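You operate a simulated robot arm through the tools that you are given. There is no shell and no other tool.

Carry out the task below with a simulated robot arm. There is one attempt and no reset: what you move stays moved.

JOB
Grip the yellow bracket in the vice and sand off its rust.
Fine: put the orange sanding pad back, wind the vice open and lay the bracket in the green bench tray. Set down upright: what you pick out. What is to be rubbed or washed off counts as gone when no trace of it is left.

Only the result counts: the job must be done as asked and must still hold three seconds after the hand-in. Knocking over, shifting, dropping, spilling or breaking anything else fails it.

ROBOT AND FRAMES
A 7-joint arm with a two-finger parallel gripper, fixed in place. Base frame: the origin is on the floor under the middle of its stand, x ahead of it, y to its left, z up; the work surface is at about z = 850. Units: mm, degrees, N and s.
It reaches about 1372 mm from its shoulder. Its first joint turns from -149.0 to 149.0 degrees. Payload 3.43 kg.
The TCP is the grasp point between the finger pads, 30 mm short of the fingertips. In the tool frame z runs along the fingers and y along their closing line. Largest opening 94 mm; finger width 28, thickness 10; the body of the gripper, 50 by 96 mm, starts 55 mm behind the TCP.
Orientation is that of the tool frame in the base frame, as a unit quaternion [x, y, z, w]. With the fingers straight down and closing along the base's y, the tool's x points along the base's -x, its y along +y and its z along -z.

CONTROLS
- The arm moves only by the tool send_rows. Its argument "targets" is one flat list of numbers, 7 for each row, row after row: the gripper command, from -1 (shut) to 1 (fully open), values between in proportion, then the shift along the base's x, y, z in mm, then the turn, a rotation vector about the base's x, y, z in degrees. In form: [fingers, x, y, z, rx, ry, rz, fingers, x, y, z, rx, ry, rz, ...]. A call has 1 to 20 rows; each row is the pose to reach, as a shift and turn from the pose commanded when the call began. A row lasts 0.2 s, in which the tool goes at most 50 mm and 8.6 degrees; a call with a longer step from one row to the next is refused whole, and so is a gripper value outside its range. Where a pose cannot be reached the arm comes as near as it can. A force on the tool above 70 N (or 10 N above the force at the start of the call, whichever is more), or a blocked arm, ends the call early, and 0.2 s more pass. Each finger travels about 45 mm/s and halts on what it meets, pressing with about 45 N; the grip force reading is that of the motor and also rises with nothing between the fingers. The clock runs only during rows and for 0.2 s after the last one: add rows that repeat a pose to give the fingers time. The reply holds the time, the measured pose of the TCP, the force on the tool along the base axes, the opening and the grip force, in the units named above and with some noise, with the torque about the TCP (base axes, N m) and any sound that the robot's microphone picked up, and new pictures: "views" is both (left out), scene, wrist or none.
- Cameras (640 x 400 px; columns grow to the right, rows downward): "scene" is fixed at [400.8, -499.8, 1488]; the picture's right is [0.99, -0.15, 0.00], its down [-0.06, -0.39, -0.92] and it looks along [0.14, 0.91, -0.39] (base axes); focal length 323 px, centre (320, 200). "wrist" rides on the gripper at [76, 14, -102] in the tool frame; the picture's right is [-0.18, 0.98, 0.00], its down [-0.75, -0.14, -0.64] and it looks along [-0.63, -0.12, 0.77] (tool axes); focal length 243 px, centre (320, 200). There is no depth. A picture from a camera that has moved, and an enlarged one, comes with that camera's place and axes in the base frame and with its lens.
- close_up(camera, box): a new picture of the part [left, top, right, bottom] of that camera's present view, enlarged. The clock stands still meanwhile.
- close_job(): hands the job in; it is judged then, once.

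Nothing tells you positions but the pictures and the camera data. Unless the task says otherwise, let go and move clear before handing in.

The tools are called after "Emit:" by a JSON object that holds its "method" and its "body". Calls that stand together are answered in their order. send_rows: Moves the arm, as the interface text tells. Its arguments: {"type":"object","properties":{"targets":{"type":"array","items":{"type":"number"}},"views":{"type":"string","enum":["both","scene","wrist","none"]}},"required":["targets"]} The other tools are called the same way: close_up (camera, box) takes an enlarged picture of a part of a camera's view; close_job () hands the job in.

At the start:

```text
time: 0.0
tool_pos: [746.1, 646.5, 1170.4]
tool_rot: [-0.001, 1.0, -0.001, 0.0]
force: [0.9, -0.5, -0.9]
ft_torque: [0.01, 0.02, -0.02]
opening: 93.7
grasp_force: 0.1
```

scene: 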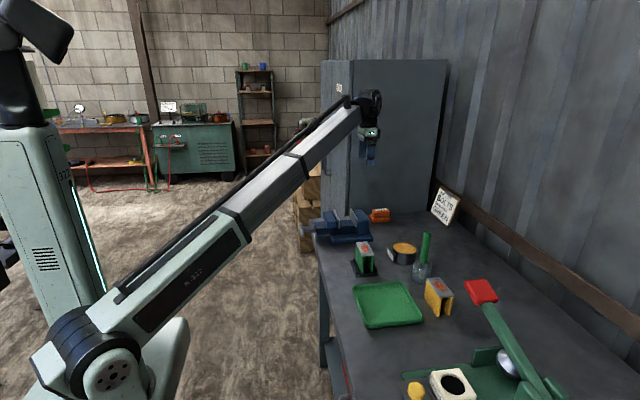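
wrist: 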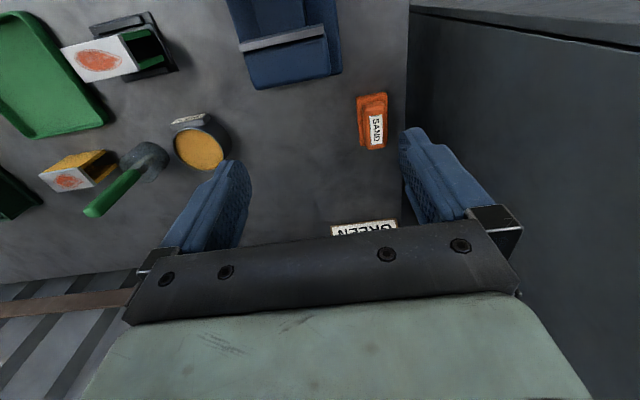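

I see a bench with a blue vice, an orange sanding pad, a green bracket and a yellow bracket (both with rust spots), a green tray, a jar with a brush and a sign on the wall. I'll look closer before moving.

Emit:
{"method": "close_up", "body": {"camera": "scene", "box": [300, 180, 400, 260]}}

Emit:
{"method": "close_up", "body": {"camera": "scene", "box": [400, 170, 500, 330]}}

Emit:
{"method": "close_up", "body": {"camera": "scene", "box": [340, 230, 500, 340]}}

Emit:
{"method": "close_up", "body": {"camera": "wrist", "box": [200, 0, 420, 240]}}

Emit:
{"method": "close_up", "body": {"camera": "wrist", "box": [0, 0, 260, 240]}}

```text
5.00 times, centred on (350, 220) of scene
camera zoom: at [400.8, -499.8, 1488.0], right [0.99, -0.15, 0.0], down [-0.06, -0.39, -0.92], along [0.14, 0.91, -0.39], focal length 1615 px, centre (170, 100)
```

zoom: 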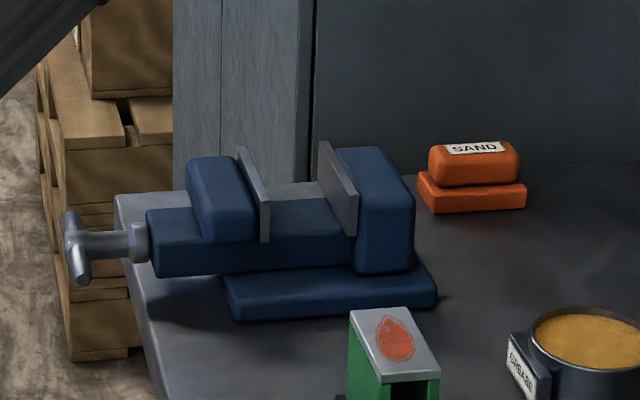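

```text
2.50 times, centred on (450, 250) of scene
camera zoom: at [400.8, -499.8, 1488.0], right [0.99, -0.15, 0.0], down [-0.06, -0.39, -0.92], along [0.14, 0.91, -0.39], focal length 807 px, centre (-5, 75)
```

zoom: 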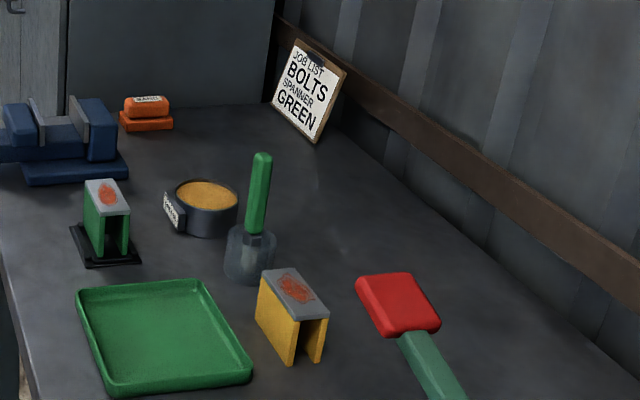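

```text
3.64 times, centred on (420, 285) of scene
camera zoom: at [400.8, -499.8, 1488.0], right [0.99, -0.15, 0.0], down [-0.06, -0.39, -0.92], along [0.14, 0.91, -0.39], focal length 1174 px, centre (-44, -109)
```

zoom: 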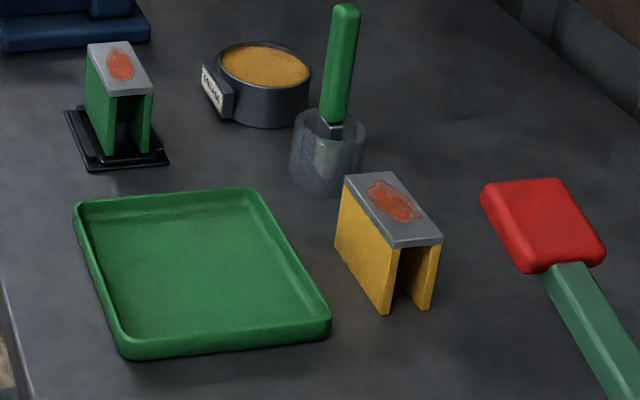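

```text
1.67 times, centred on (310, 120) of wrist
camera zoom: at [670.2, 661.1, 1273.0], right [0.18, 0.98, 0.0], down [0.75, -0.14, 0.64], along [0.63, -0.12, -0.77], focal length 404 px, centre (337, 333)
```

zoom: 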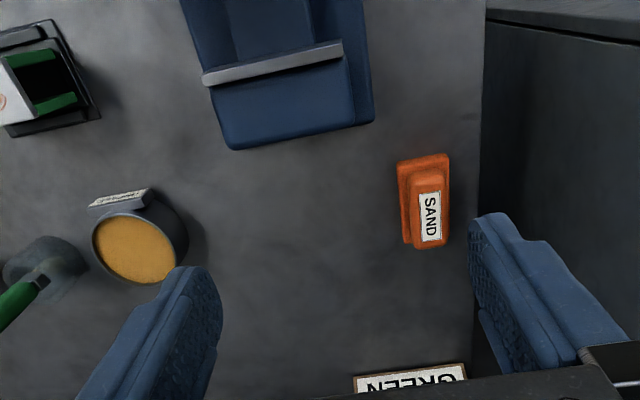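

```text
1.67 times, centred on (130, 120) of wrist
camera zoom: at [670.2, 661.1, 1273.0], right [0.18, 0.98, 0.0], down [0.75, -0.14, 0.64], along [0.63, -0.12, -0.77], focal length 404 px, centre (637, 333)
```

zoom: 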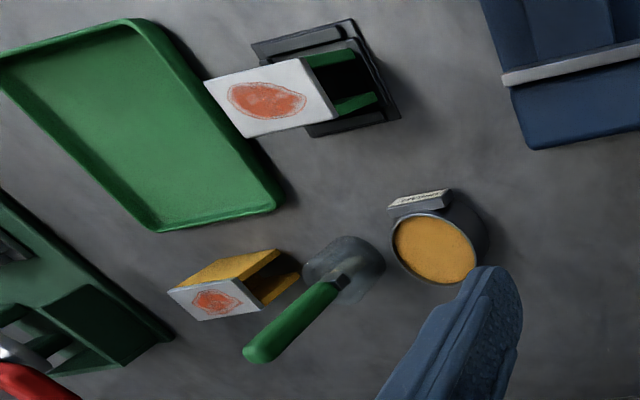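

The bench: the yellow bracket stands at about (842, 177), roughly 38 wide in x, 80 long in y and 63 tall. The vice is at about (690, 600) with its screw handle on the -x side, and the orange pad is at about (850, 717). Next I move back in x so the wrist camera sees the vice.

Emit:
{"method": "send_rows", "body": {"targets": [1, -40, 0, 0, 0, 0, 0, 1, -80, 0, 0, 0, 0, 0, 1, -120, 0, 0, 0, 0, 0, 1, -160, 0, 0, 0, 0, 0, 1, -200, 0, 0, 0, 0, 0, 1, -240, 0, 0, 0, 0, 0, 1, -260, 0, 0, 0, 0, 0]}}

```text
time: 1.6
tool_pos: [485.1, 645.2, 1170.9]
tool_rot: [0.0, 1.0, 0.002, 0.001]
force: [0.5, 0.0, 0.0]
ft_torque: [0.02, 0.02, 0.03]
opening: 94.0
grasp_force: 0.0
camera wrist: at [407.8, 660.4, 1272.1], right [0.18, 0.98, 0.0], down [0.75, -0.14, 0.64], along [0.63, -0.12, -0.77], focal length 243 px, centre (320, 200)
```

scene: 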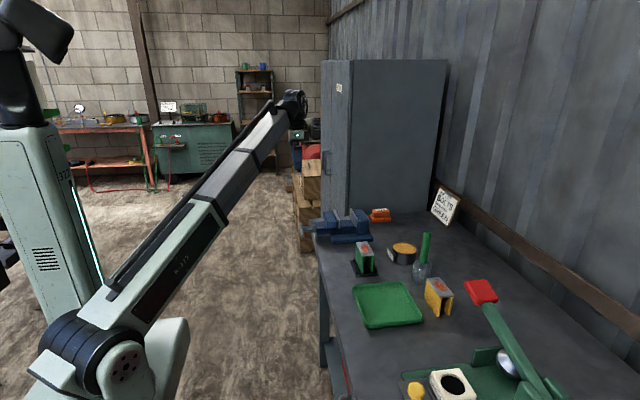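
wrist: 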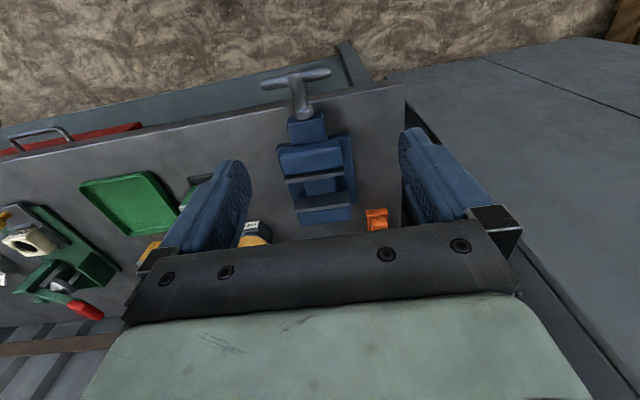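

The vice is now visible from behind its handle. I'll enlarge this part to measure jaws and handle.

Emit:
{"method": "close_up", "body": {"camera": "wrist", "box": [240, 50, 400, 240]}}

Emit:
{"method": "close_up", "body": {"camera": "wrist", "box": [250, 60, 350, 130]}}

Emit:
{"method": "close_up", "body": {"camera": "scene", "box": [295, 195, 345, 245]}}

Emit:
{"method": "close_up", "body": {"camera": "scene", "box": [425, 180, 465, 230]}}

```text
2.11 times, centred on (320, 145) of wrist
camera zoom: at [407.8, 660.4, 1272.1], right [0.18, 0.98, 0.0], down [0.75, -0.14, 0.64], along [0.63, -0.12, -0.77], focal length 511 px, centre (320, 316)
```

zoom: 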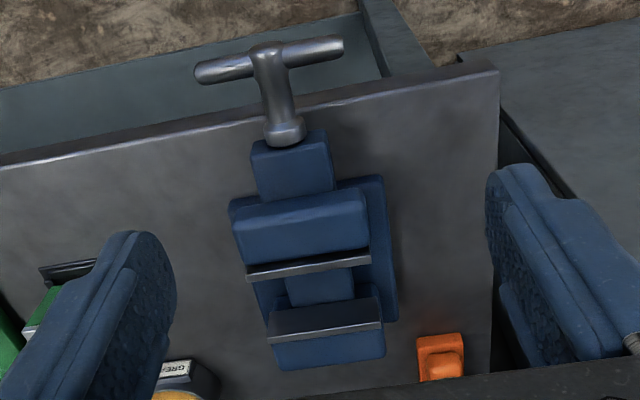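

```text
5.71 times, centred on (300, 95) of wrist
camera zoom: at [407.8, 660.4, 1272.1], right [0.18, 0.98, 0.0], down [0.75, -0.14, 0.64], along [0.63, -0.12, -0.77], focal length 1386 px, centre (434, 800)
```

zoom: 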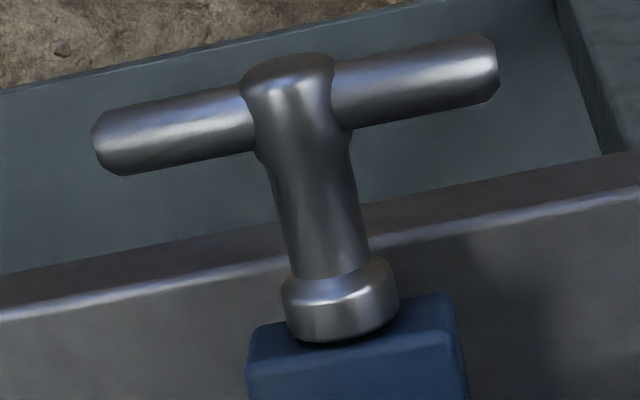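

```text
8.00 times, centred on (320, 220) of scene
camera zoom: at [400.8, -499.8, 1488.0], right [0.99, -0.15, 0.0], down [-0.06, -0.39, -0.92], along [0.14, 0.91, -0.39], focal length 2583 px, centre (320, 40)
```

zoom: 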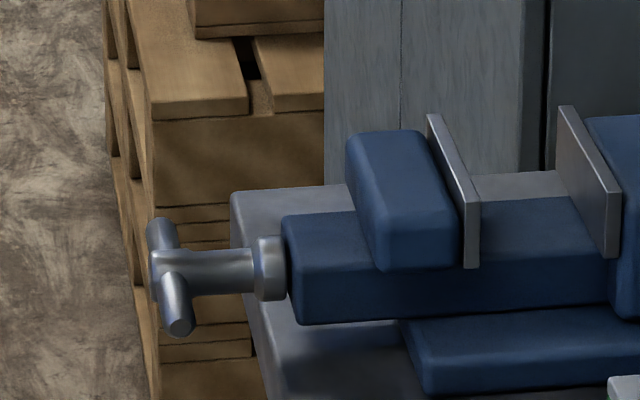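

```text
8.00 times, centred on (445, 205) of scene
camera zoom: at [400.8, -499.8, 1488.0], right [0.99, -0.15, 0.0], down [-0.06, -0.39, -0.92], along [0.14, 0.91, -0.39], focal length 2583 px, centre (-680, 160)
```

zoom: 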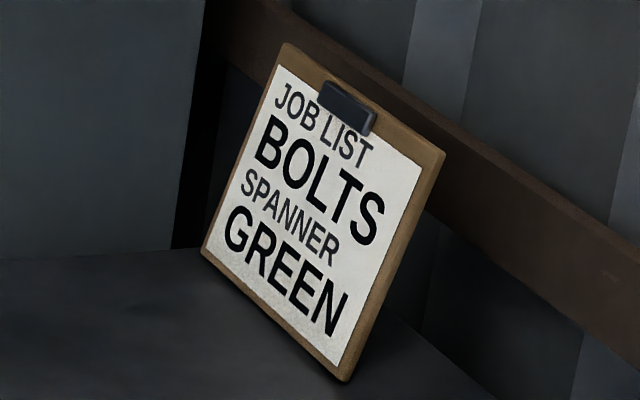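

The handle bar is at about x=490, y from 560 to 659, z=896, and lies horizontal along y. The jaw gap runs from about x=632 to x=693, with the jaw tops at z=946 and the bed at about z=906. I now move above the yellow bracket and turn the gripper 90° so it closes along x.

Emit:
{"method": "send_rows", "body": {"targets": [1, 27.5, -35.8, 0, 0, 0, 6.95, 1, 55, -71.5, 0, 0, 0, 13.9, 1, 82.5, -107.3, 0, 0, 0, 20.8, 1, 110, -143, 0, 0, 0, 27.7, 1, 137.5, -178.8, 0, 0, 0, 34.6, 1, 165, -214.5, 0, 0, 0, 41.5, 1, 192.5, -250.3, 0, 0, 0, 48.5, 1, 220, -286, 0, 0, 0, 55.4, 1, 247.5, -321.8, 0, 0, 0, 62.3, 1, 275, -357.5, 0, 0, 0, 69.2, 1, 302.5, -393, 0, 0, 0, 76.2, 1, 330, -429, 0, 0, 0, 83.1, 1, 357, -465, 0, 0, 0, 90, 1, 357, -465, 0, 0, 0, 90]}}

```text
time: 2.8
tool_pos: [625.4, 477.2, 1160.1]
tool_rot: [-0.282, 0.959, 0.006, 0.013]
force: [1.0, 0.5, -1.5]
ft_torque: [0.07, 0.01, 0.0]
opening: 94.0
grasp_force: 0.1
out of reach, approached as far as the arm can: row 2, 3, 4, 5, 6
stopped in row 6: the force on the tool passed its limit at 85 N (the readings are from after the stop); the commanded pose is now the measured one
camera wrist: at [550.8, 446.8, 1260.8], right [-0.38, 0.93, 0.01], down [0.7, 0.28, 0.66], along [0.61, 0.26, -0.75], focal length 243 px, centre (320, 200)
```

scene: 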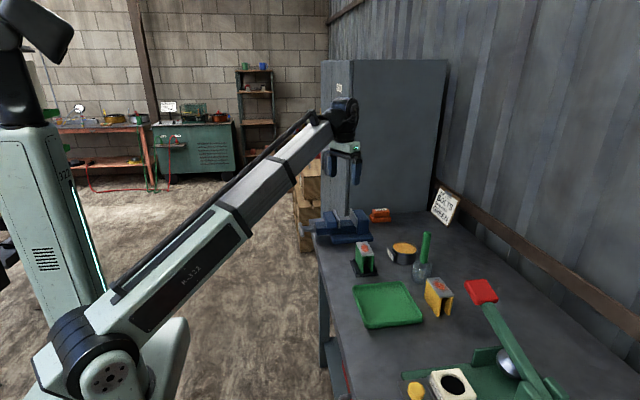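
wrist: 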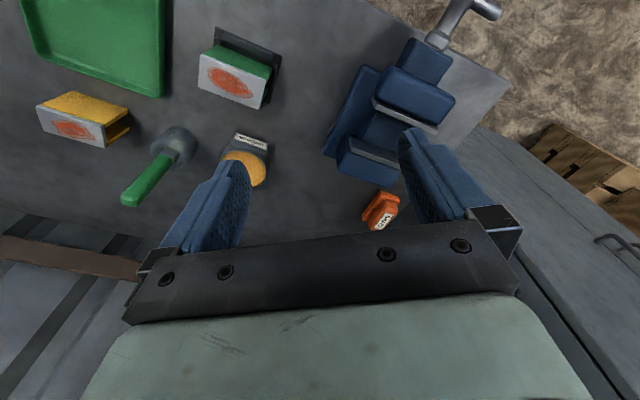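

The move stopped early at (625, 477, 1160), having turned only about 33°, probably near a joint limit. I'll look at the arm posture before trying something else.

Emit:
{"method": "close_up", "body": {"camera": "scene", "box": [20, 60, 400, 400]}}

Emit:
{"method": "close_up", "body": {"camera": "scene", "box": [300, 80, 390, 220]}}

Emit:
{"method": "close_up", "body": {"camera": "wrist", "box": [20, 80, 220, 220]}}

```text
1.18 times, centred on (210, 230) of scene
camera zoom: at [400.8, -499.8, 1488.0], right [0.99, -0.15, 0.0], down [-0.06, -0.39, -0.92], along [0.14, 0.91, -0.39], focal length 380 px, centre (449, 165)
```

zoom: 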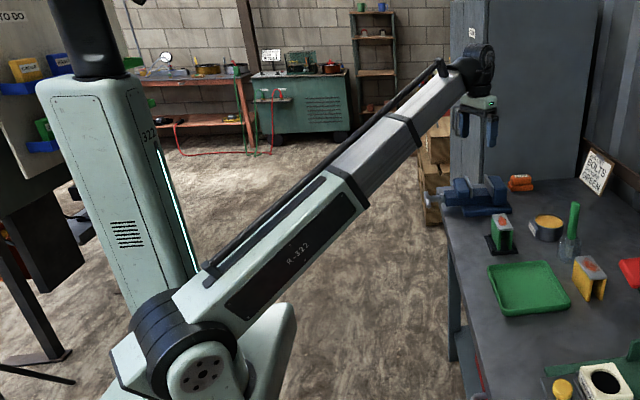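

```text
2.86 times, centred on (345, 150) of scene
camera zoom: at [400.8, -499.8, 1488.0], right [0.99, -0.15, 0.0], down [-0.06, -0.39, -0.92], along [0.14, 0.91, -0.39], focal length 923 px, centre (249, 343)
```

zoom: 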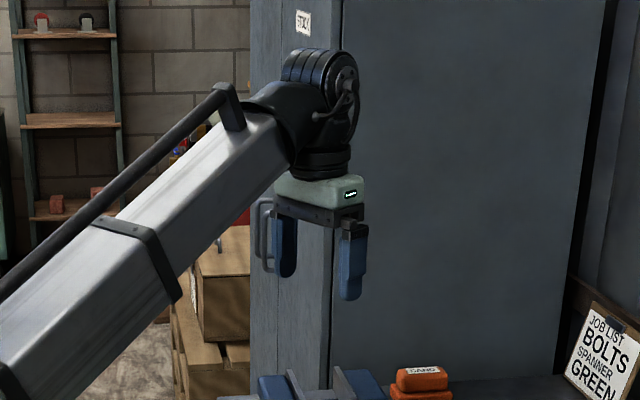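

```text
2.86 times, centred on (120, 150) of wrist
camera zoom: at [550.8, 446.8, 1260.8], right [-0.38, 0.93, 0.01], down [0.7, 0.28, 0.66], along [0.61, 0.26, -0.75], focal length 693 px, centre (891, 343)
```

zoom: 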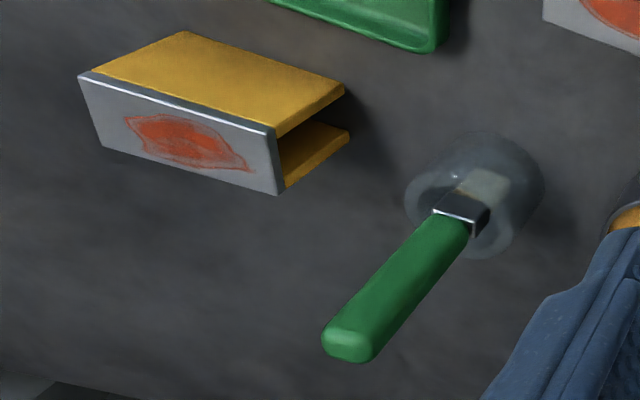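

The bracket and its rust patch on top are clearly visible. Turning this way seems to hit a joint limit, so I'll try turning the other way (to -90°) at this height, staying in the clear space.

Emit:
{"method": "send_rows", "body": {"targets": [1, 0, 0, 5, 0, 0, -8, 1, 0, 0, 10, 0, 0, -16, 1, 0, 0, 10, 0, 0, -24, 1, 0, 0, 10, 0, 0, -32, 1, 0, 0, 10, 0, 0, -40, 1, 0, 0, 10, 0, 0, -48, 1, 0, 0, 10, 0, 0, -56, 1, 0, 0, 10, 0, 0, -64, 1, 0, 0, 10, 0, 0, -72, 1, 0, 0, 10, 0, 0, -80, 1, 0, 0, 10, 0, 0, -88, 1, 0, 0, 10, 0, 0, -96, 1, 0, 0, 10, 0, 0, -104, 1, 0, 0, 10, 0, 0, -112, 1, 0, 0, 10, 0, 0, -120, 1, 0, 0, 10, 0, 0, -122.8]}}

```text
time: 6.2
tool_pos: [630.9, 481.3, 1157.2]
tool_rot: [0.708, 0.706, 0.001, 0.011]
force: [-0.5, 0.4, 0.9]
ft_torque: [-0.01, -0.02, -0.02]
opening: 94.1
grasp_force: 0.2
out of reach, approached as far as the arm can: row 10, 11, 12, 13, 14, 15, 16
camera wrist: at [642.9, 559.2, 1259.4], right [0.98, -0.19, 0.02], down [-0.15, -0.74, 0.65], along [-0.11, -0.64, -0.76], focal length 243 px, centre (320, 200)
```

scene: 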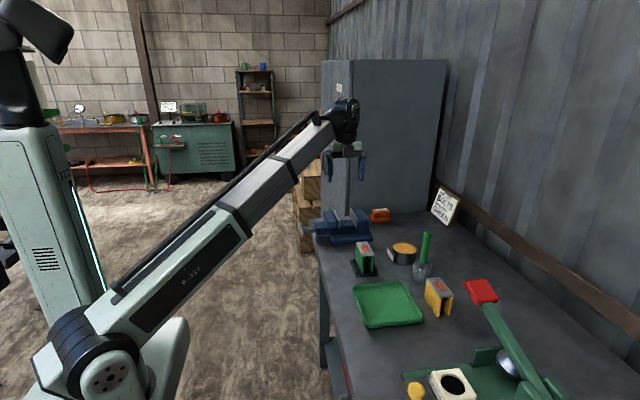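
wrist: 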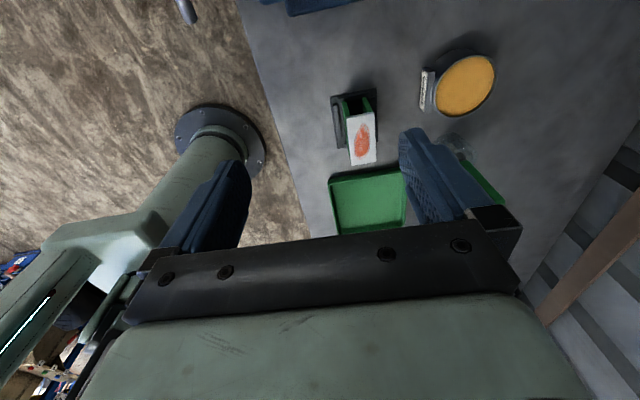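

Turning to -90° works, with only a small position error at the limit. I need to understand the arm's reach limits, so I'll look at its links more closely.

Emit:
{"method": "close_up", "body": {"camera": "scene", "box": [0, 230, 250, 400]}}

Emit:
{"method": "close_up", "body": {"camera": "scene", "box": [200, 80, 380, 230]}}

Emit:
{"method": "close_up", "body": {"camera": "wrist", "box": [0, 80, 300, 400]}}

Emit:
{"method": "close_up", "body": {"camera": "scene", "box": [0, 0, 150, 200]}}

```text
2.35 times, centred on (125, 315) of scene
camera zoom: at [400.8, -499.8, 1488.0], right [0.99, -0.15, 0.0], down [-0.06, -0.39, -0.92], along [0.14, 0.91, -0.39], focal length 760 px, centre (779, -71)
```

zoom: 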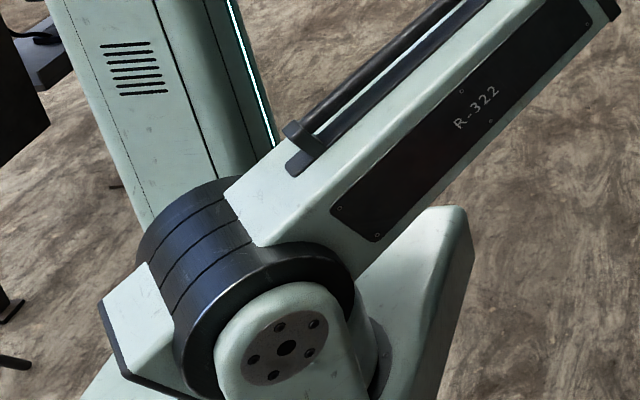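

```text
2.67 times, centred on (290, 155) of scene
camera zoom: at [400.8, -499.8, 1488.0], right [0.99, -0.15, 0.0], down [-0.06, -0.39, -0.92], along [0.14, 0.91, -0.39], focal length 861 px, centre (400, 320)
```

zoom: 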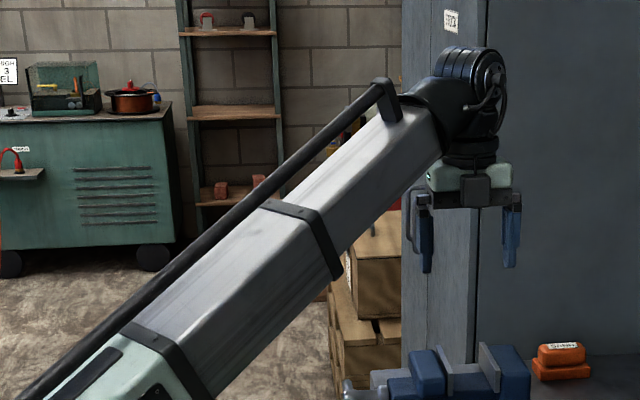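

```text
1.25 times, centred on (150, 240) of wrist
camera zoom: at [642.9, 559.2, 1259.4], right [0.98, -0.19, 0.02], down [-0.15, -0.74, 0.65], along [-0.11, -0.64, -0.76], focal length 303 px, centre (532, 150)
```

zoom: 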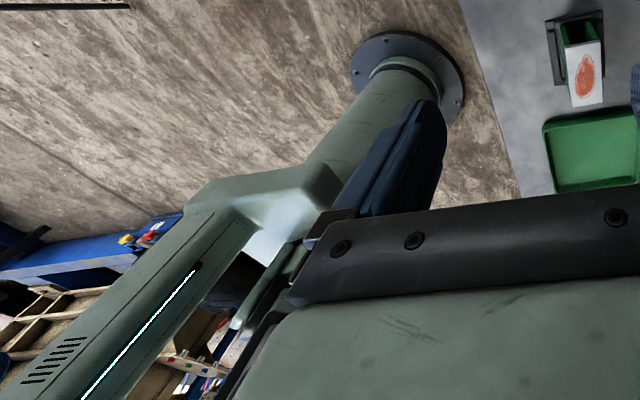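

```text
2.00 times, centred on (75, 100) of scene
camera zoom: at [400.8, -499.8, 1488.0], right [0.99, -0.15, 0.0], down [-0.06, -0.39, -0.92], along [0.14, 0.91, -0.39], focal length 646 px, centre (810, 400)
```

zoom: 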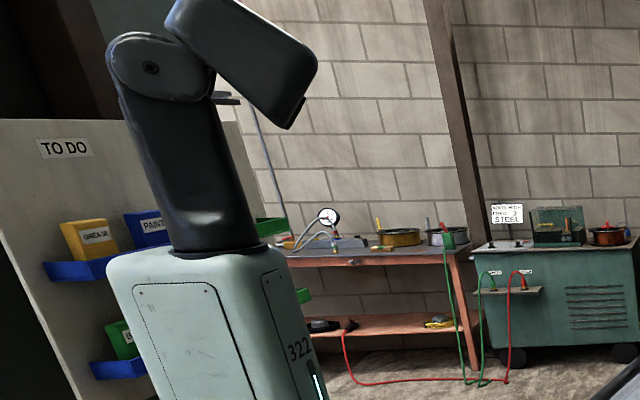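

The arm is a telescoping boom on a pedestal, so it seems to have a minimum reach as well. I'll probe that limit in free air by going down a little here.

Emit:
{"method": "send_rows", "body": {"targets": [1, 0, 0, -20, 0, 0, 0, 1, 0, 0, -40, 0, 0, 0, 1, 0, 0, -60, 0, 0, 0], "views": "none"}}

```text
time: 7.0
tool_pos: [629.0, 480.6, 1095.8]
tool_rot: [0.707, 0.707, -0.007, 0.01]
force: [-1.0, -0.8, -0.4]
ft_torque: [0.01, 0.0, 0.01]
opening: 94.1
grasp_force: 0.0
```

Lower poses are reachable, so the earlier limit was the wrist bending angle. Now I go above the yellow bracket at z≈1100 to look straight at it.

Emit:
{"method": "send_rows", "body": {"targets": [1, 26, -38, 0, 0, 0, 0, 1, 53, -75, 0, 0, 0, 0, 1, 80, -113, 0, 0, 0, 0, 1, 106, -150, 0, 0, 0, 0, 1, 133, -188, 0, 0, 0, 0, 1, 160, -226, 0, 0, 0, 0, 1, 186, -264, 0, 0, 0, 0, 1, 213, -301, 0, 0, 0, 0, 1, 213, -301, 0, 0, 0, 0]}}

```text
time: 9.0
tool_pos: [842.8, 180.0, 1094.0]
tool_rot: [0.707, 0.707, -0.007, 0.011]
force: [0.3, 0.6, 0.2]
ft_torque: [-0.04, 0.03, 0.01]
opening: 94.0
grasp_force: 0.1
camera wrist: at [857.0, 258.6, 1194.7], right [0.98, -0.18, 0.01], down [-0.14, -0.74, 0.66], along [-0.12, -0.65, -0.75], focal length 243 px, centre (320, 200)
```

scene: 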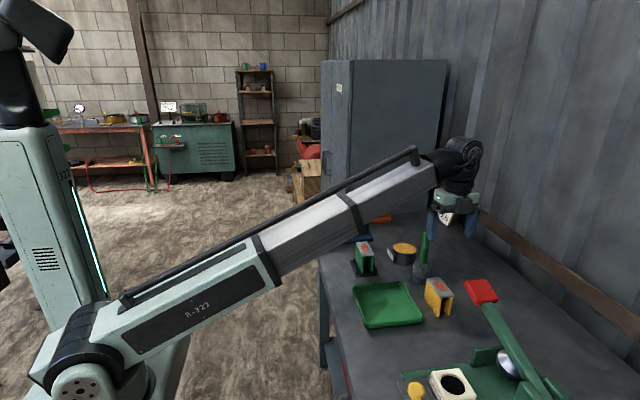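
wrist: 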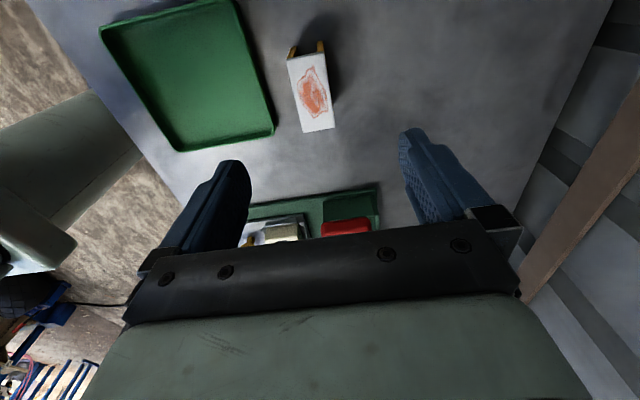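

The gripper is above the bracket; the tool is tilted about 1.5°, which I'll correct. I'll enlarge the wrist view to refine the bracket position.

Emit:
{"method": "close_up", "body": {"camera": "wrist", "box": [240, 20, 400, 150]}}

Emit:
{"method": "close_up", "body": {"camera": "wrist", "box": [80, 0, 300, 160]}}

Emit:
{"method": "close_up", "body": {"camera": "scene", "box": [410, 120, 520, 340]}}

```text
3.08 times, centred on (320, 85) of wrist
camera zoom: at [857.0, 258.6, 1194.7], right [0.98, -0.18, 0.01], down [-0.14, -0.74, 0.66], along [-0.12, -0.65, -0.75], focal length 746 px, centre (320, 554)
```

zoom: 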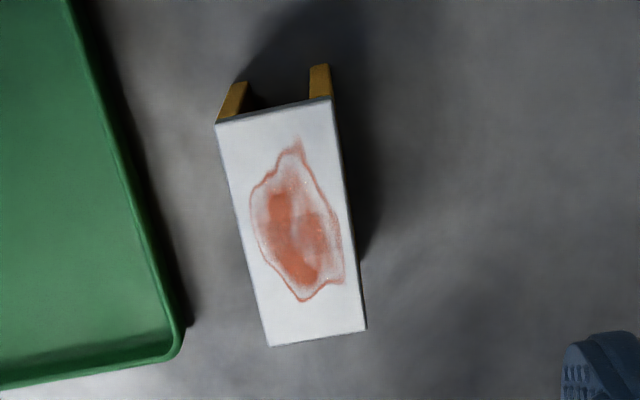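

```text
2.50 times, centred on (190, 80) of wrist
camera zoom: at [857.0, 258.6, 1194.7], right [0.98, -0.18, 0.01], down [-0.14, -0.74, 0.66], along [-0.12, -0.65, -0.75], focal length 606 px, centre (645, 500)
```

zoom: 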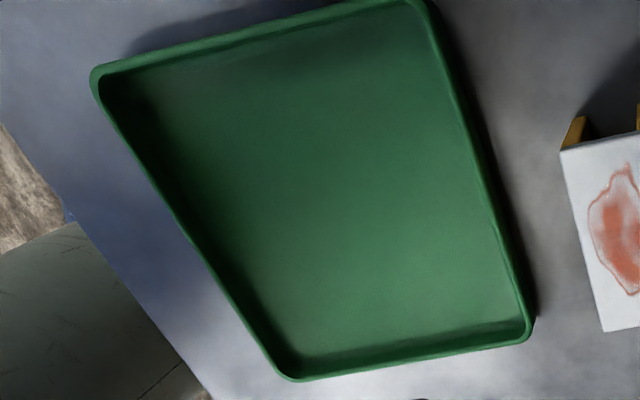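

```text
1.82 times, centred on (465, 230) of scene
camera zoom: at [400.8, -499.8, 1488.0], right [0.99, -0.15, 0.0], down [-0.06, -0.39, -0.92], along [0.14, 0.91, -0.39], focal length 587 px, centre (56, 146)
```

zoom: 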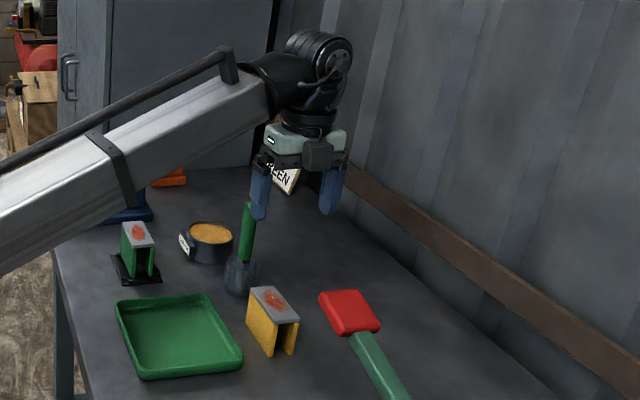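

The wrist view puts the bracket's top plate at x 814–854, y 128–209, with its centre near (834, 169). I straighten the tool, centre it and go down to z≈1000 to check the alignment.

Emit:
{"method": "send_rows", "body": {"targets": [1, -4, -5, -30, 0.7, 0.15, 0, 1, -8.8, -11, -60, 1.46, 0.33, 0, 1, -8.8, -11, -94, 1.46, 0.33, 0, 1, -8.8, -11, -94, 1.46, 0.33, 0]}}

Emit:
{"method": "close_up", "body": {"camera": "wrist", "box": [200, 40, 440, 230]}}

Emit:
{"method": "close_up", "body": {"camera": "scene", "box": [390, 180, 510, 330]}}

```text
time: 10.0
tool_pos: [835.0, 169.2, 1002.5]
tool_rot: [0.707, 0.707, 0.0, -0.001]
force: [0.3, 0.8, -0.7]
ft_torque: [-0.04, -0.02, -0.03]
opening: 93.8
grasp_force: 0.0
camera wrist: at [848.1, 245.4, 1104.0], right [0.98, -0.18, 0.0], down [-0.14, -0.75, 0.64], along [-0.12, -0.63, -0.77], focal length 243 px, centre (320, 200)
```

scene: 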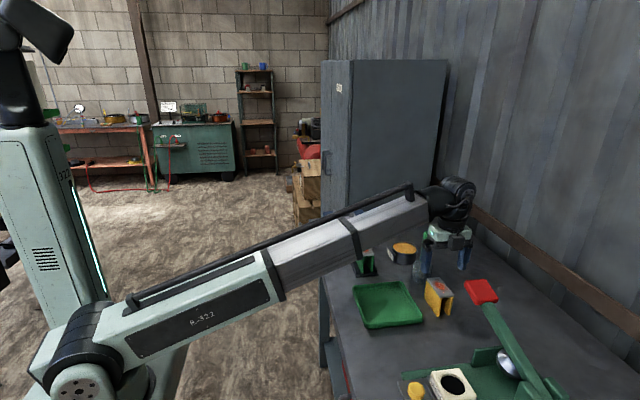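
wrist: 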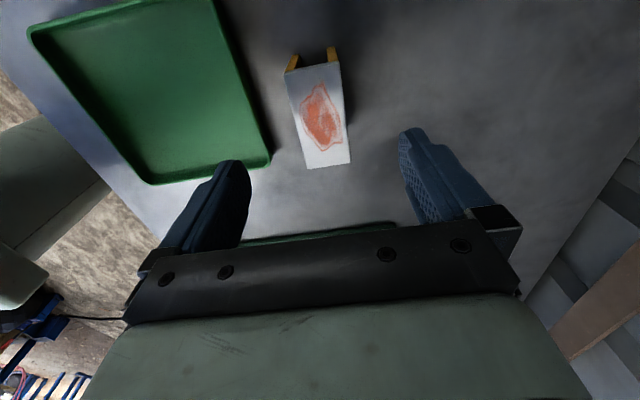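

```text
2.11 times, centred on (320, 135) of wrist
camera zoom: at [848.1, 245.4, 1104.0], right [0.98, -0.18, 0.0], down [-0.14, -0.75, 0.64], along [-0.12, -0.63, -0.77], focal length 511 px, centre (320, 337)
```

zoom: 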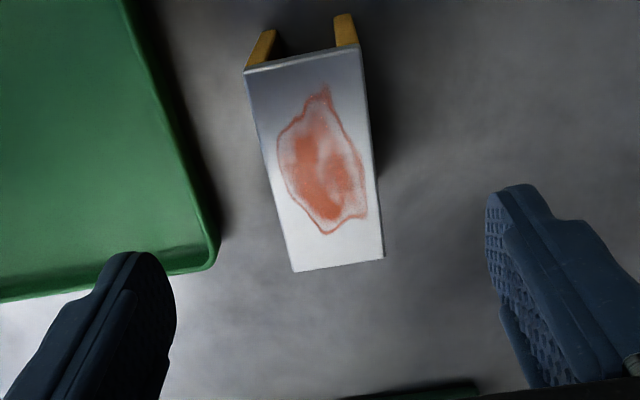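

```text
2.67 times, centred on (450, 255) of scene
camera zoom: at [400.8, -499.8, 1488.0], right [0.99, -0.15, 0.0], down [-0.06, -0.39, -0.92], along [0.14, 0.91, -0.39], focal length 861 px, centre (-27, 53)
```

zoom: 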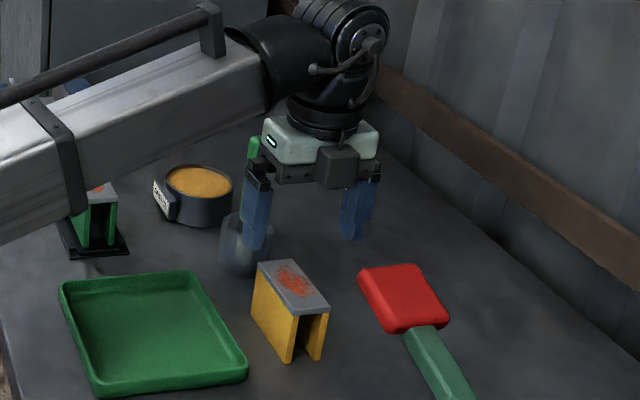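

The fingers straddle the bracket evenly. I go down so the fingertips reach about 18 mm below the plate top, then close.

Emit:
{"method": "send_rows", "body": {"targets": [1, -0.8, -0.5, -40, 0, 0, 0, 1, -0.8, -0.5, -77, 0, 0, 0, 1, -0.8, -0.5, -77, 0, 0, 0]}}

Emit:
{"method": "close_up", "body": {"camera": "wrist", "box": [160, 60, 480, 260]}}

Emit:
{"method": "close_up", "body": {"camera": "scene", "box": [390, 200, 510, 330]}}

```text
time: 10.8
tool_pos: [833.6, 167.3, 926.7]
tool_rot: [0.707, 0.707, -0.001, 0.0]
force: [0.4, -0.5, 0.1]
ft_torque: [-0.01, -0.01, -0.01]
opening: 93.9
grasp_force: 0.1
camera wrist: at [847.3, 244.9, 1029.6], right [0.98, -0.18, 0.0], down [-0.14, -0.75, 0.64], along [-0.12, -0.63, -0.77], focal length 243 px, centre (320, 200)
```

scene: 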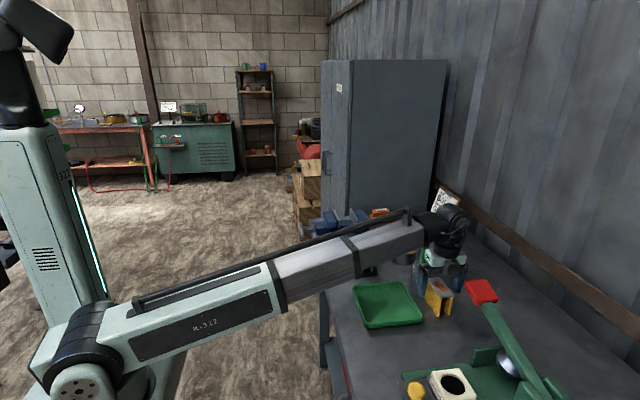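
wrist: 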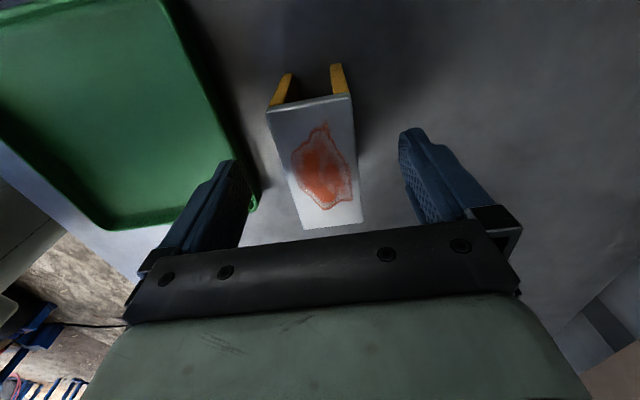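

```text
2.00 times, centred on (320, 160) of wrist
camera zoom: at [847.3, 244.9, 1029.6], right [0.98, -0.18, 0.0], down [-0.14, -0.75, 0.64], along [-0.12, -0.63, -0.77], focal length 485 px, centre (320, 280)
```

zoom: 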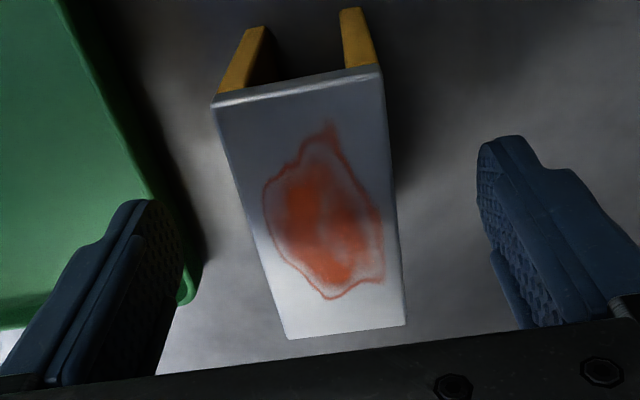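

```text
3.08 times, centred on (450, 265) of scene
camera zoom: at [400.8, -499.8, 1488.0], right [0.99, -0.15, 0.0], down [-0.06, -0.39, -0.92], along [0.14, 0.91, -0.39], focal length 994 px, centre (-80, 0)
```

zoom: 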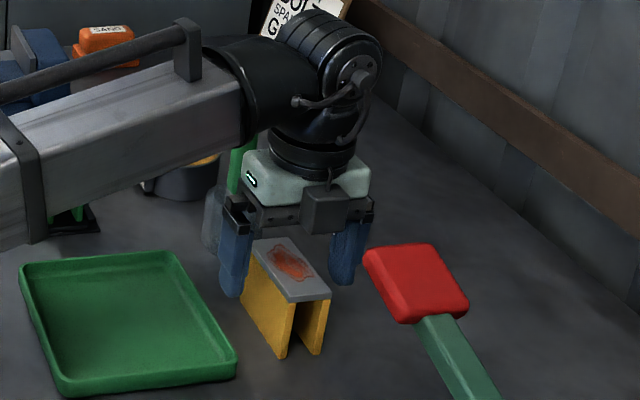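

The bracket sits centred between the fingers, with about 18 mm of overlap. Closing the gripper now.

Emit:
{"method": "send_rows", "body": {"targets": [-1, 0, 0, 0, 0, 0, 0, -1, 0, 0, 0, 0, 0, 0, -1, 0, 0, 0, 0, 0, 0, -1, 0, 0, 0, 0, 0, 0, -1, 0, 0, 0, 0, 0, 0], "views": "wrist"}}

```text
time: 12.0
tool_pos: [833.3, 167.8, 927.8]
tool_rot: [0.707, 0.707, -0.001, 0.0]
force: [2.8, -0.5, 2.2]
ft_torque: [0.03, -0.28, -0.01]
opening: 39.8
grasp_force: 44.9
camera wrist: at [847.5, 244.9, 1029.9], right [0.98, -0.18, 0.0], down [-0.14, -0.75, 0.64], along [-0.12, -0.63, -0.77], focal length 243 px, centre (320, 200)
```

wrist: 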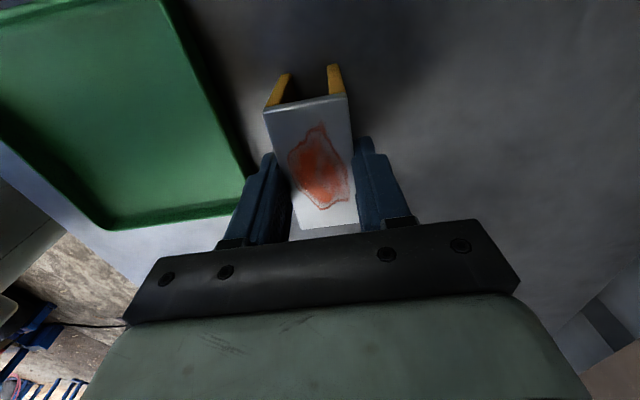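

The grip is firm (opening 39.8, about 45 N). I lift to z≈1130 and carry the bracket to above the vice.

Emit:
{"method": "send_rows", "body": {"targets": [-1, 0, 0, 30, 0, 0, 0, -1, 0, 0, 70, 0, 0, 0, -1, 0, 0, 110, 0, 0, 0, -1, 0, 0, 150, 0, 0, 0, -1, 0, 0, 190, 0, 0, 0, -1, 0, 0, 202, 0, 0, 0, -1, -15, 40, 202, 0, 0, 0, -1, -31, 84, 202, 0, 0, 0, -1, -47, 128, 202, 0, 0, 0, -1, -63, 172, 202, 0, 0, 0, -1, -79, 216, 202, 0, 0, 0, -1, -95, 260, 202, 0, 0, 0, -1, -111, 304, 202, 0, 0, 0, -1, -127, 348, 202, 0, 0, 0, -1, -143, 392, 202, 0, 0, 0, -1, -155, 420, 202, 0, 0, 0, -1, -160, 441, 202, 0, 0, 0, -1, -160, 441, 202, 0, 0, 0]}}

```text
time: 15.8
tool_pos: [672.2, 609.5, 1130.3]
tool_rot: [0.708, 0.707, -0.001, 0.0]
force: [-0.9, -0.4, -5.3]
ft_torque: [0.0, -0.03, -0.01]
opening: 39.8
grasp_force: 44.9
camera wrist: at [686.6, 686.2, 1231.2], right [0.98, -0.18, 0.0], down [-0.14, -0.75, 0.64], along [-0.12, -0.63, -0.77], focal length 243 px, centre (320, 200)
```

scene: 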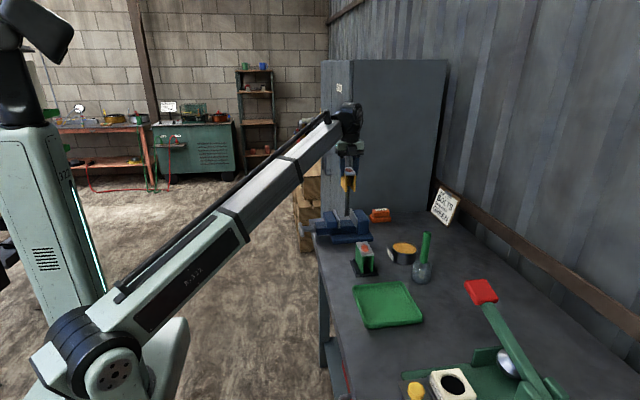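
wrist: 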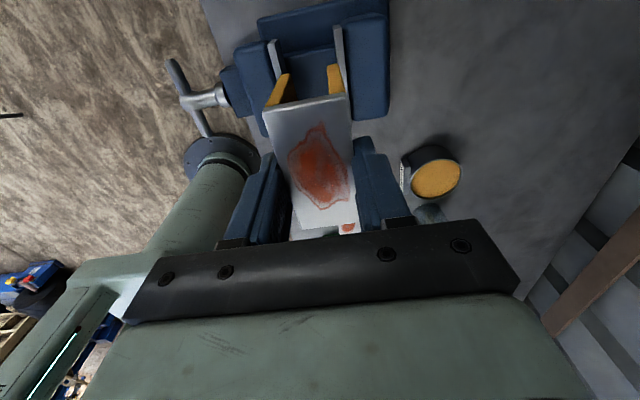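

The bracket hangs above the vice. I'll enlarge the wrist view to fix the jaw positions.

Emit:
{"method": "close_up", "body": {"camera": "wrist", "box": [200, 0, 420, 140]}}

Emit:
{"method": "close_up", "body": {"camera": "scene", "box": [300, 150, 400, 260]}}

```text
2.86 times, centred on (310, 70) of wrist
camera zoom: at [686.6, 686.2, 1231.2], right [0.98, -0.18, 0.0], down [-0.14, -0.75, 0.64], along [-0.12, -0.63, -0.77], focal length 693 px, centre (349, 571)
```

zoom: 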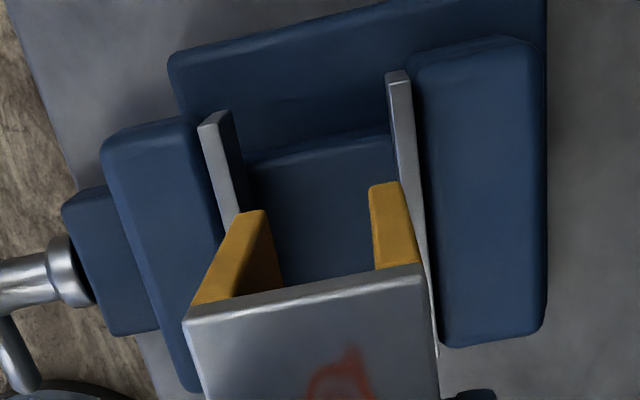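

```text
3.64 times, centred on (350, 205) of scene
camera zoom: at [400.8, -499.8, 1488.0], right [0.99, -0.15, 0.0], down [-0.06, -0.39, -0.92], along [0.14, 0.91, -0.39], focal length 1174 px, centre (211, 182)
```

zoom: 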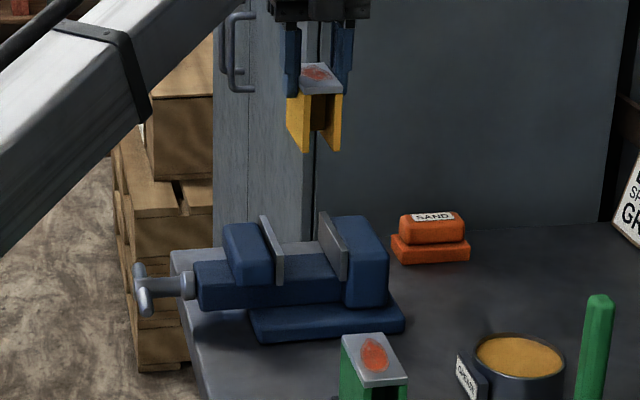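

The jaws' inner faces are at about x=634.5 and x=694, so I aim the bracket centre at x≈669. I go down to just above the bed and check.

Emit:
{"method": "send_rows", "body": {"targets": [-1, -3, 0, -40, 0, 0, 0, -1, -3, 0, -80, 0, 0, 0, -1, -3, 0, -115, 0, 0, 0, -1, -3, 0, -130, 0, 0, 0, -1, -3, 0, -130, 0, 0, 0]}}

Emit:
{"method": "close_up", "body": {"camera": "wrist", "box": [200, 40, 440, 240]}}

Emit:
{"method": "close_up", "body": {"camera": "scene", "box": [300, 170, 390, 250]}}

```text
time: 17.0
tool_pos: [671.4, 609.2, 997.8]
tool_rot: [0.707, 0.707, 0.0, 0.0]
force: [0.0, -0.9, -6.4]
ft_torque: [-0.01, 0.01, 0.01]
opening: 40.1
grasp_force: 45.3
camera wrist: at [684.9, 685.6, 1099.7], right [0.98, -0.18, 0.0], down [-0.14, -0.75, 0.64], along [-0.12, -0.63, -0.77], focal length 243 px, centre (320, 200)
```

scene: 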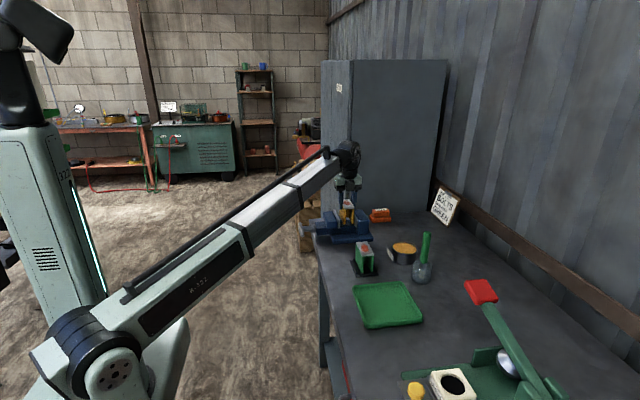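
wrist: 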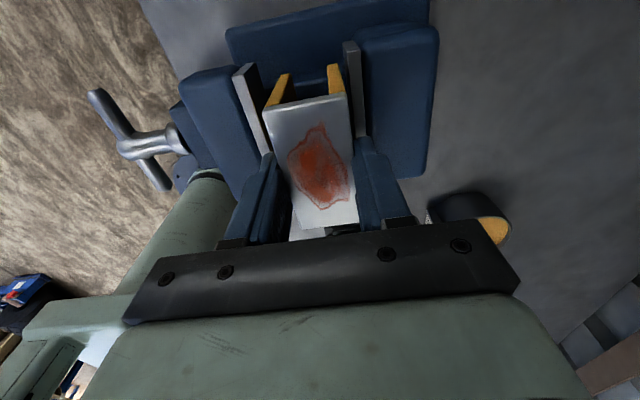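

```text
2.00 times, centred on (320, 140) of wrist
camera zoom: at [684.9, 685.6, 1099.7], right [0.98, -0.18, 0.0], down [-0.14, -0.75, 0.64], along [-0.12, -0.63, -0.77], focal length 485 px, centre (320, 320)
```

zoom: 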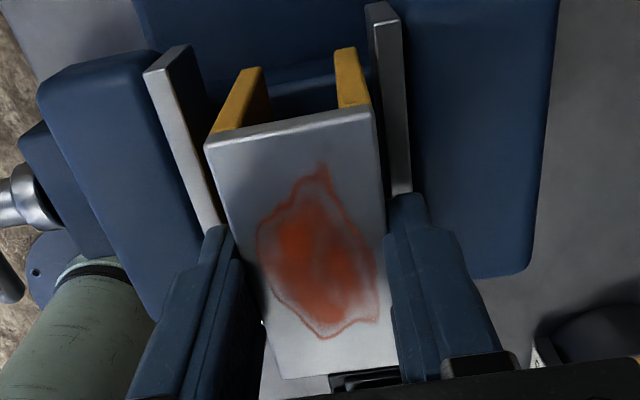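

```text
5.00 times, centred on (345, 210) of scene
camera zoom: at [400.8, -499.8, 1488.0], right [0.99, -0.15, 0.0], down [-0.06, -0.39, -0.92], along [0.14, 0.91, -0.39], focal length 1615 px, centre (195, 150)
```

zoom: 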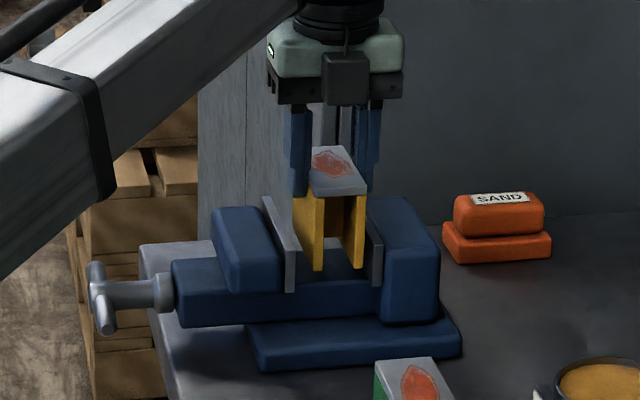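

The bracket is between the jaws with clearance on both sides. I lower it in small steps until it touches the bed.

Emit:
{"method": "send_rows", "body": {"targets": [-1, -1, 0, -6, 0, 0, 0, -1, -1, 0, -10, 0, 0, 0, -1, -1, 0, -12, 0, 0, 0], "views": "none"}}

Emit:
{"method": "send_rows", "body": {"targets": [-1, 0, 0, -1.5, 0, 0, 0, -1, 0, 0, -3, 0, 0, 0], "views": "none"}}

Emit:
{"method": "send_rows", "body": {"targets": [-1, 0, 0, -1, 0, 0, 0, -1, 0, 0, -2, 0, 0, 0], "views": "none"}}

```text
time: 17.8
tool_pos: [669.2, 610.4, 986.1]
tool_rot: [0.707, 0.707, 0.0, -0.001]
force: [0.5, -0.2, -6.0]
ft_torque: [-0.01, 0.0, -0.02]
opening: 39.8
grasp_force: 44.9
```

```text
time: 18.4
tool_pos: [669.1, 608.5, 982.8]
tool_rot: [0.708, 0.707, -0.001, -0.001]
force: [-1.0, 0.0, -5.3]
ft_torque: [0.04, -0.03, 0.0]
opening: 39.7
grasp_force: 44.8
```

```text
time: 19.0
tool_pos: [670.2, 609.9, 982.9]
tool_rot: [0.707, 0.707, 0.0, 0.0]
force: [0.9, -2.3, 17.0]
ft_torque: [-0.38, -0.01, 0.15]
opening: 39.6
grasp_force: 45.2
```

Contact is felt at z≈982 (17 N), so the legs stand on the bed. I check the picture before letting go.

Emit:
{"method": "close_up", "body": {"camera": "wrist", "box": [200, 40, 440, 240]}}

Emit:
{"method": "close_up", "body": {"camera": "scene", "box": [320, 180, 380, 240]}}

```text
2.00 times, centred on (320, 140) of wrist
camera zoom: at [683.7, 686.0, 1085.0], right [0.98, -0.18, 0.0], down [-0.14, -0.75, 0.64], along [-0.12, -0.63, -0.77], focal length 485 px, centre (320, 320)
```

zoom: 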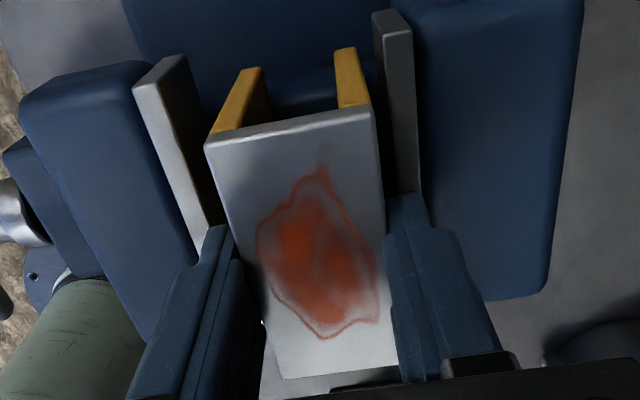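

```text
6.67 times, centred on (350, 210) of scene
camera zoom: at [400.8, -499.8, 1488.0], right [0.99, -0.15, 0.0], down [-0.06, -0.39, -0.92], along [0.14, 0.91, -0.39], focal length 2153 px, centre (120, 133)
```

zoom: 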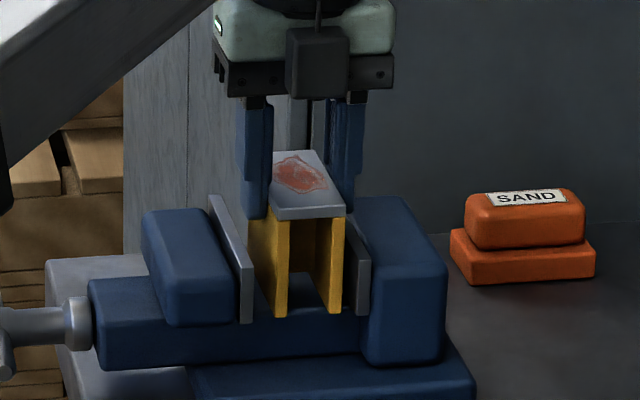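

The bracket stands upright between the jaws with the rust on top. I open the fingers only partly, clear of the jaws, and rise.

Emit:
{"method": "send_rows", "body": {"targets": [0.0, 0, 0, 1, 0, 0, 0, 0.25, 0, 0, 1, 0, 0, 0, 0.25, 0, 0, 1, 0, 0, 0], "views": "wrist"}}

```text
time: 19.8
tool_pos: [670.6, 609.6, 981.1]
tool_rot: [0.708, 0.707, -0.001, -0.001]
force: [-0.4, -0.1, -0.3]
ft_torque: [0.03, -0.02, -0.02]
opening: 58.6
grasp_force: 0.0
camera wrist: at [683.6, 686.8, 1084.3], right [0.98, -0.18, 0.0], down [-0.14, -0.75, 0.64], along [-0.12, -0.63, -0.77], focal length 243 px, centre (320, 200)
```

wrist: 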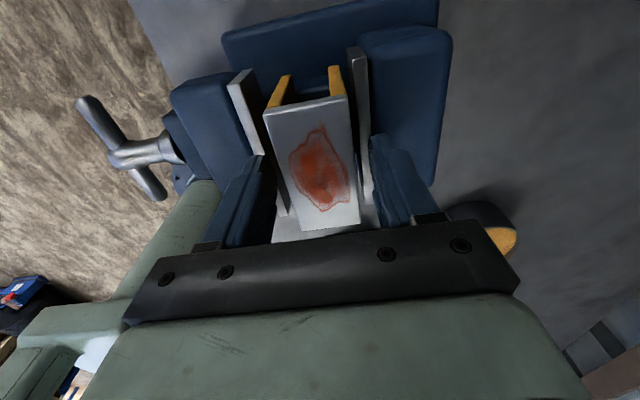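

The bracket is free and stands between the jaws. Next I rise, then back off in -x while turning the tool to point along +x, ready to crank the vice handle from its free end.

Emit:
{"method": "send_rows", "body": {"targets": [0.25, 0, 0, 20, 0, 0, 0, 0.25, 0, 0, 50, 0, 0, 0, 0.25, 0, 0, 90, 0, 0, 0, 0.25, 0, 0, 130, 0, 0, 0, -1, -25, 0, 130, 0, -8, 0, -1, -50, 0, 130, 0, -16, 0, -1, -75, 0, 130, 0, -24, 0, -1, -100, 0, 130, 0, -32, 0, -1, -125, 0, 130, 0, -40, 0, -1, -150, 0, 130, 0, -48, 0, -1, -175, 0, 130, 0, -56, 0, -1, -200, 0, 130, 0, -64, 0, -1, -225, 0, 130, 0, -72, 0, -1, -250, 0, 130, 0, -80, 0, -1, -270, 0, 130, 0, -88, 0, -1, -280, 0, 130, 0, -90, 0, -1, -280, 0, 130, 0, -90, 0]}}

```text
time: 23.4
tool_pos: [387.9, 609.1, 1112.6]
tool_rot: [0.501, 0.501, 0.499, 0.499]
force: [0.2, -0.4, 0.3]
ft_torque: [-0.02, -0.03, 0.0]
opening: 0.0
grasp_force: 32.4
camera wrist: at [285.5, 685.5, 1127.2], right [0.0, -0.18, 0.98], down [-0.64, -0.75, -0.14], along [0.77, -0.63, -0.12], focal length 243 px, centre (320, 200)
```

scene: 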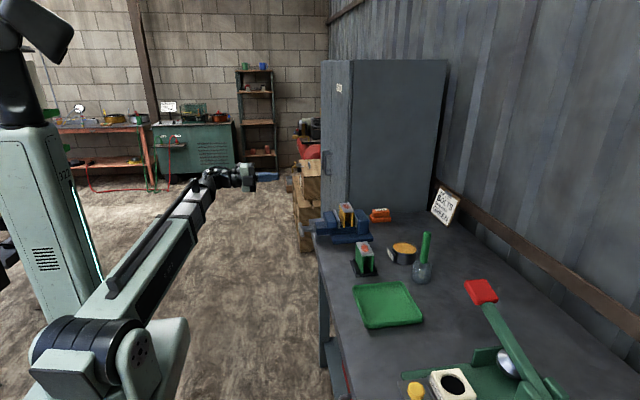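
wrist: 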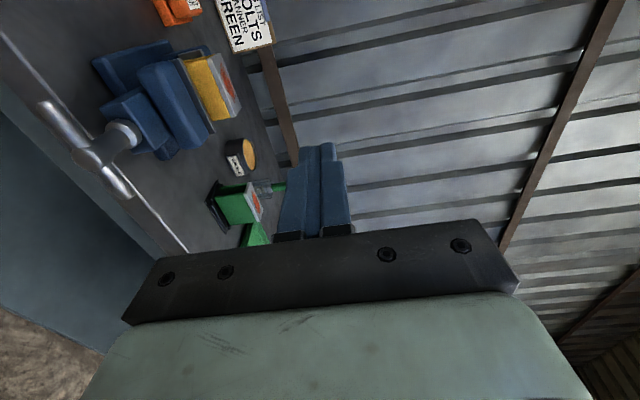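

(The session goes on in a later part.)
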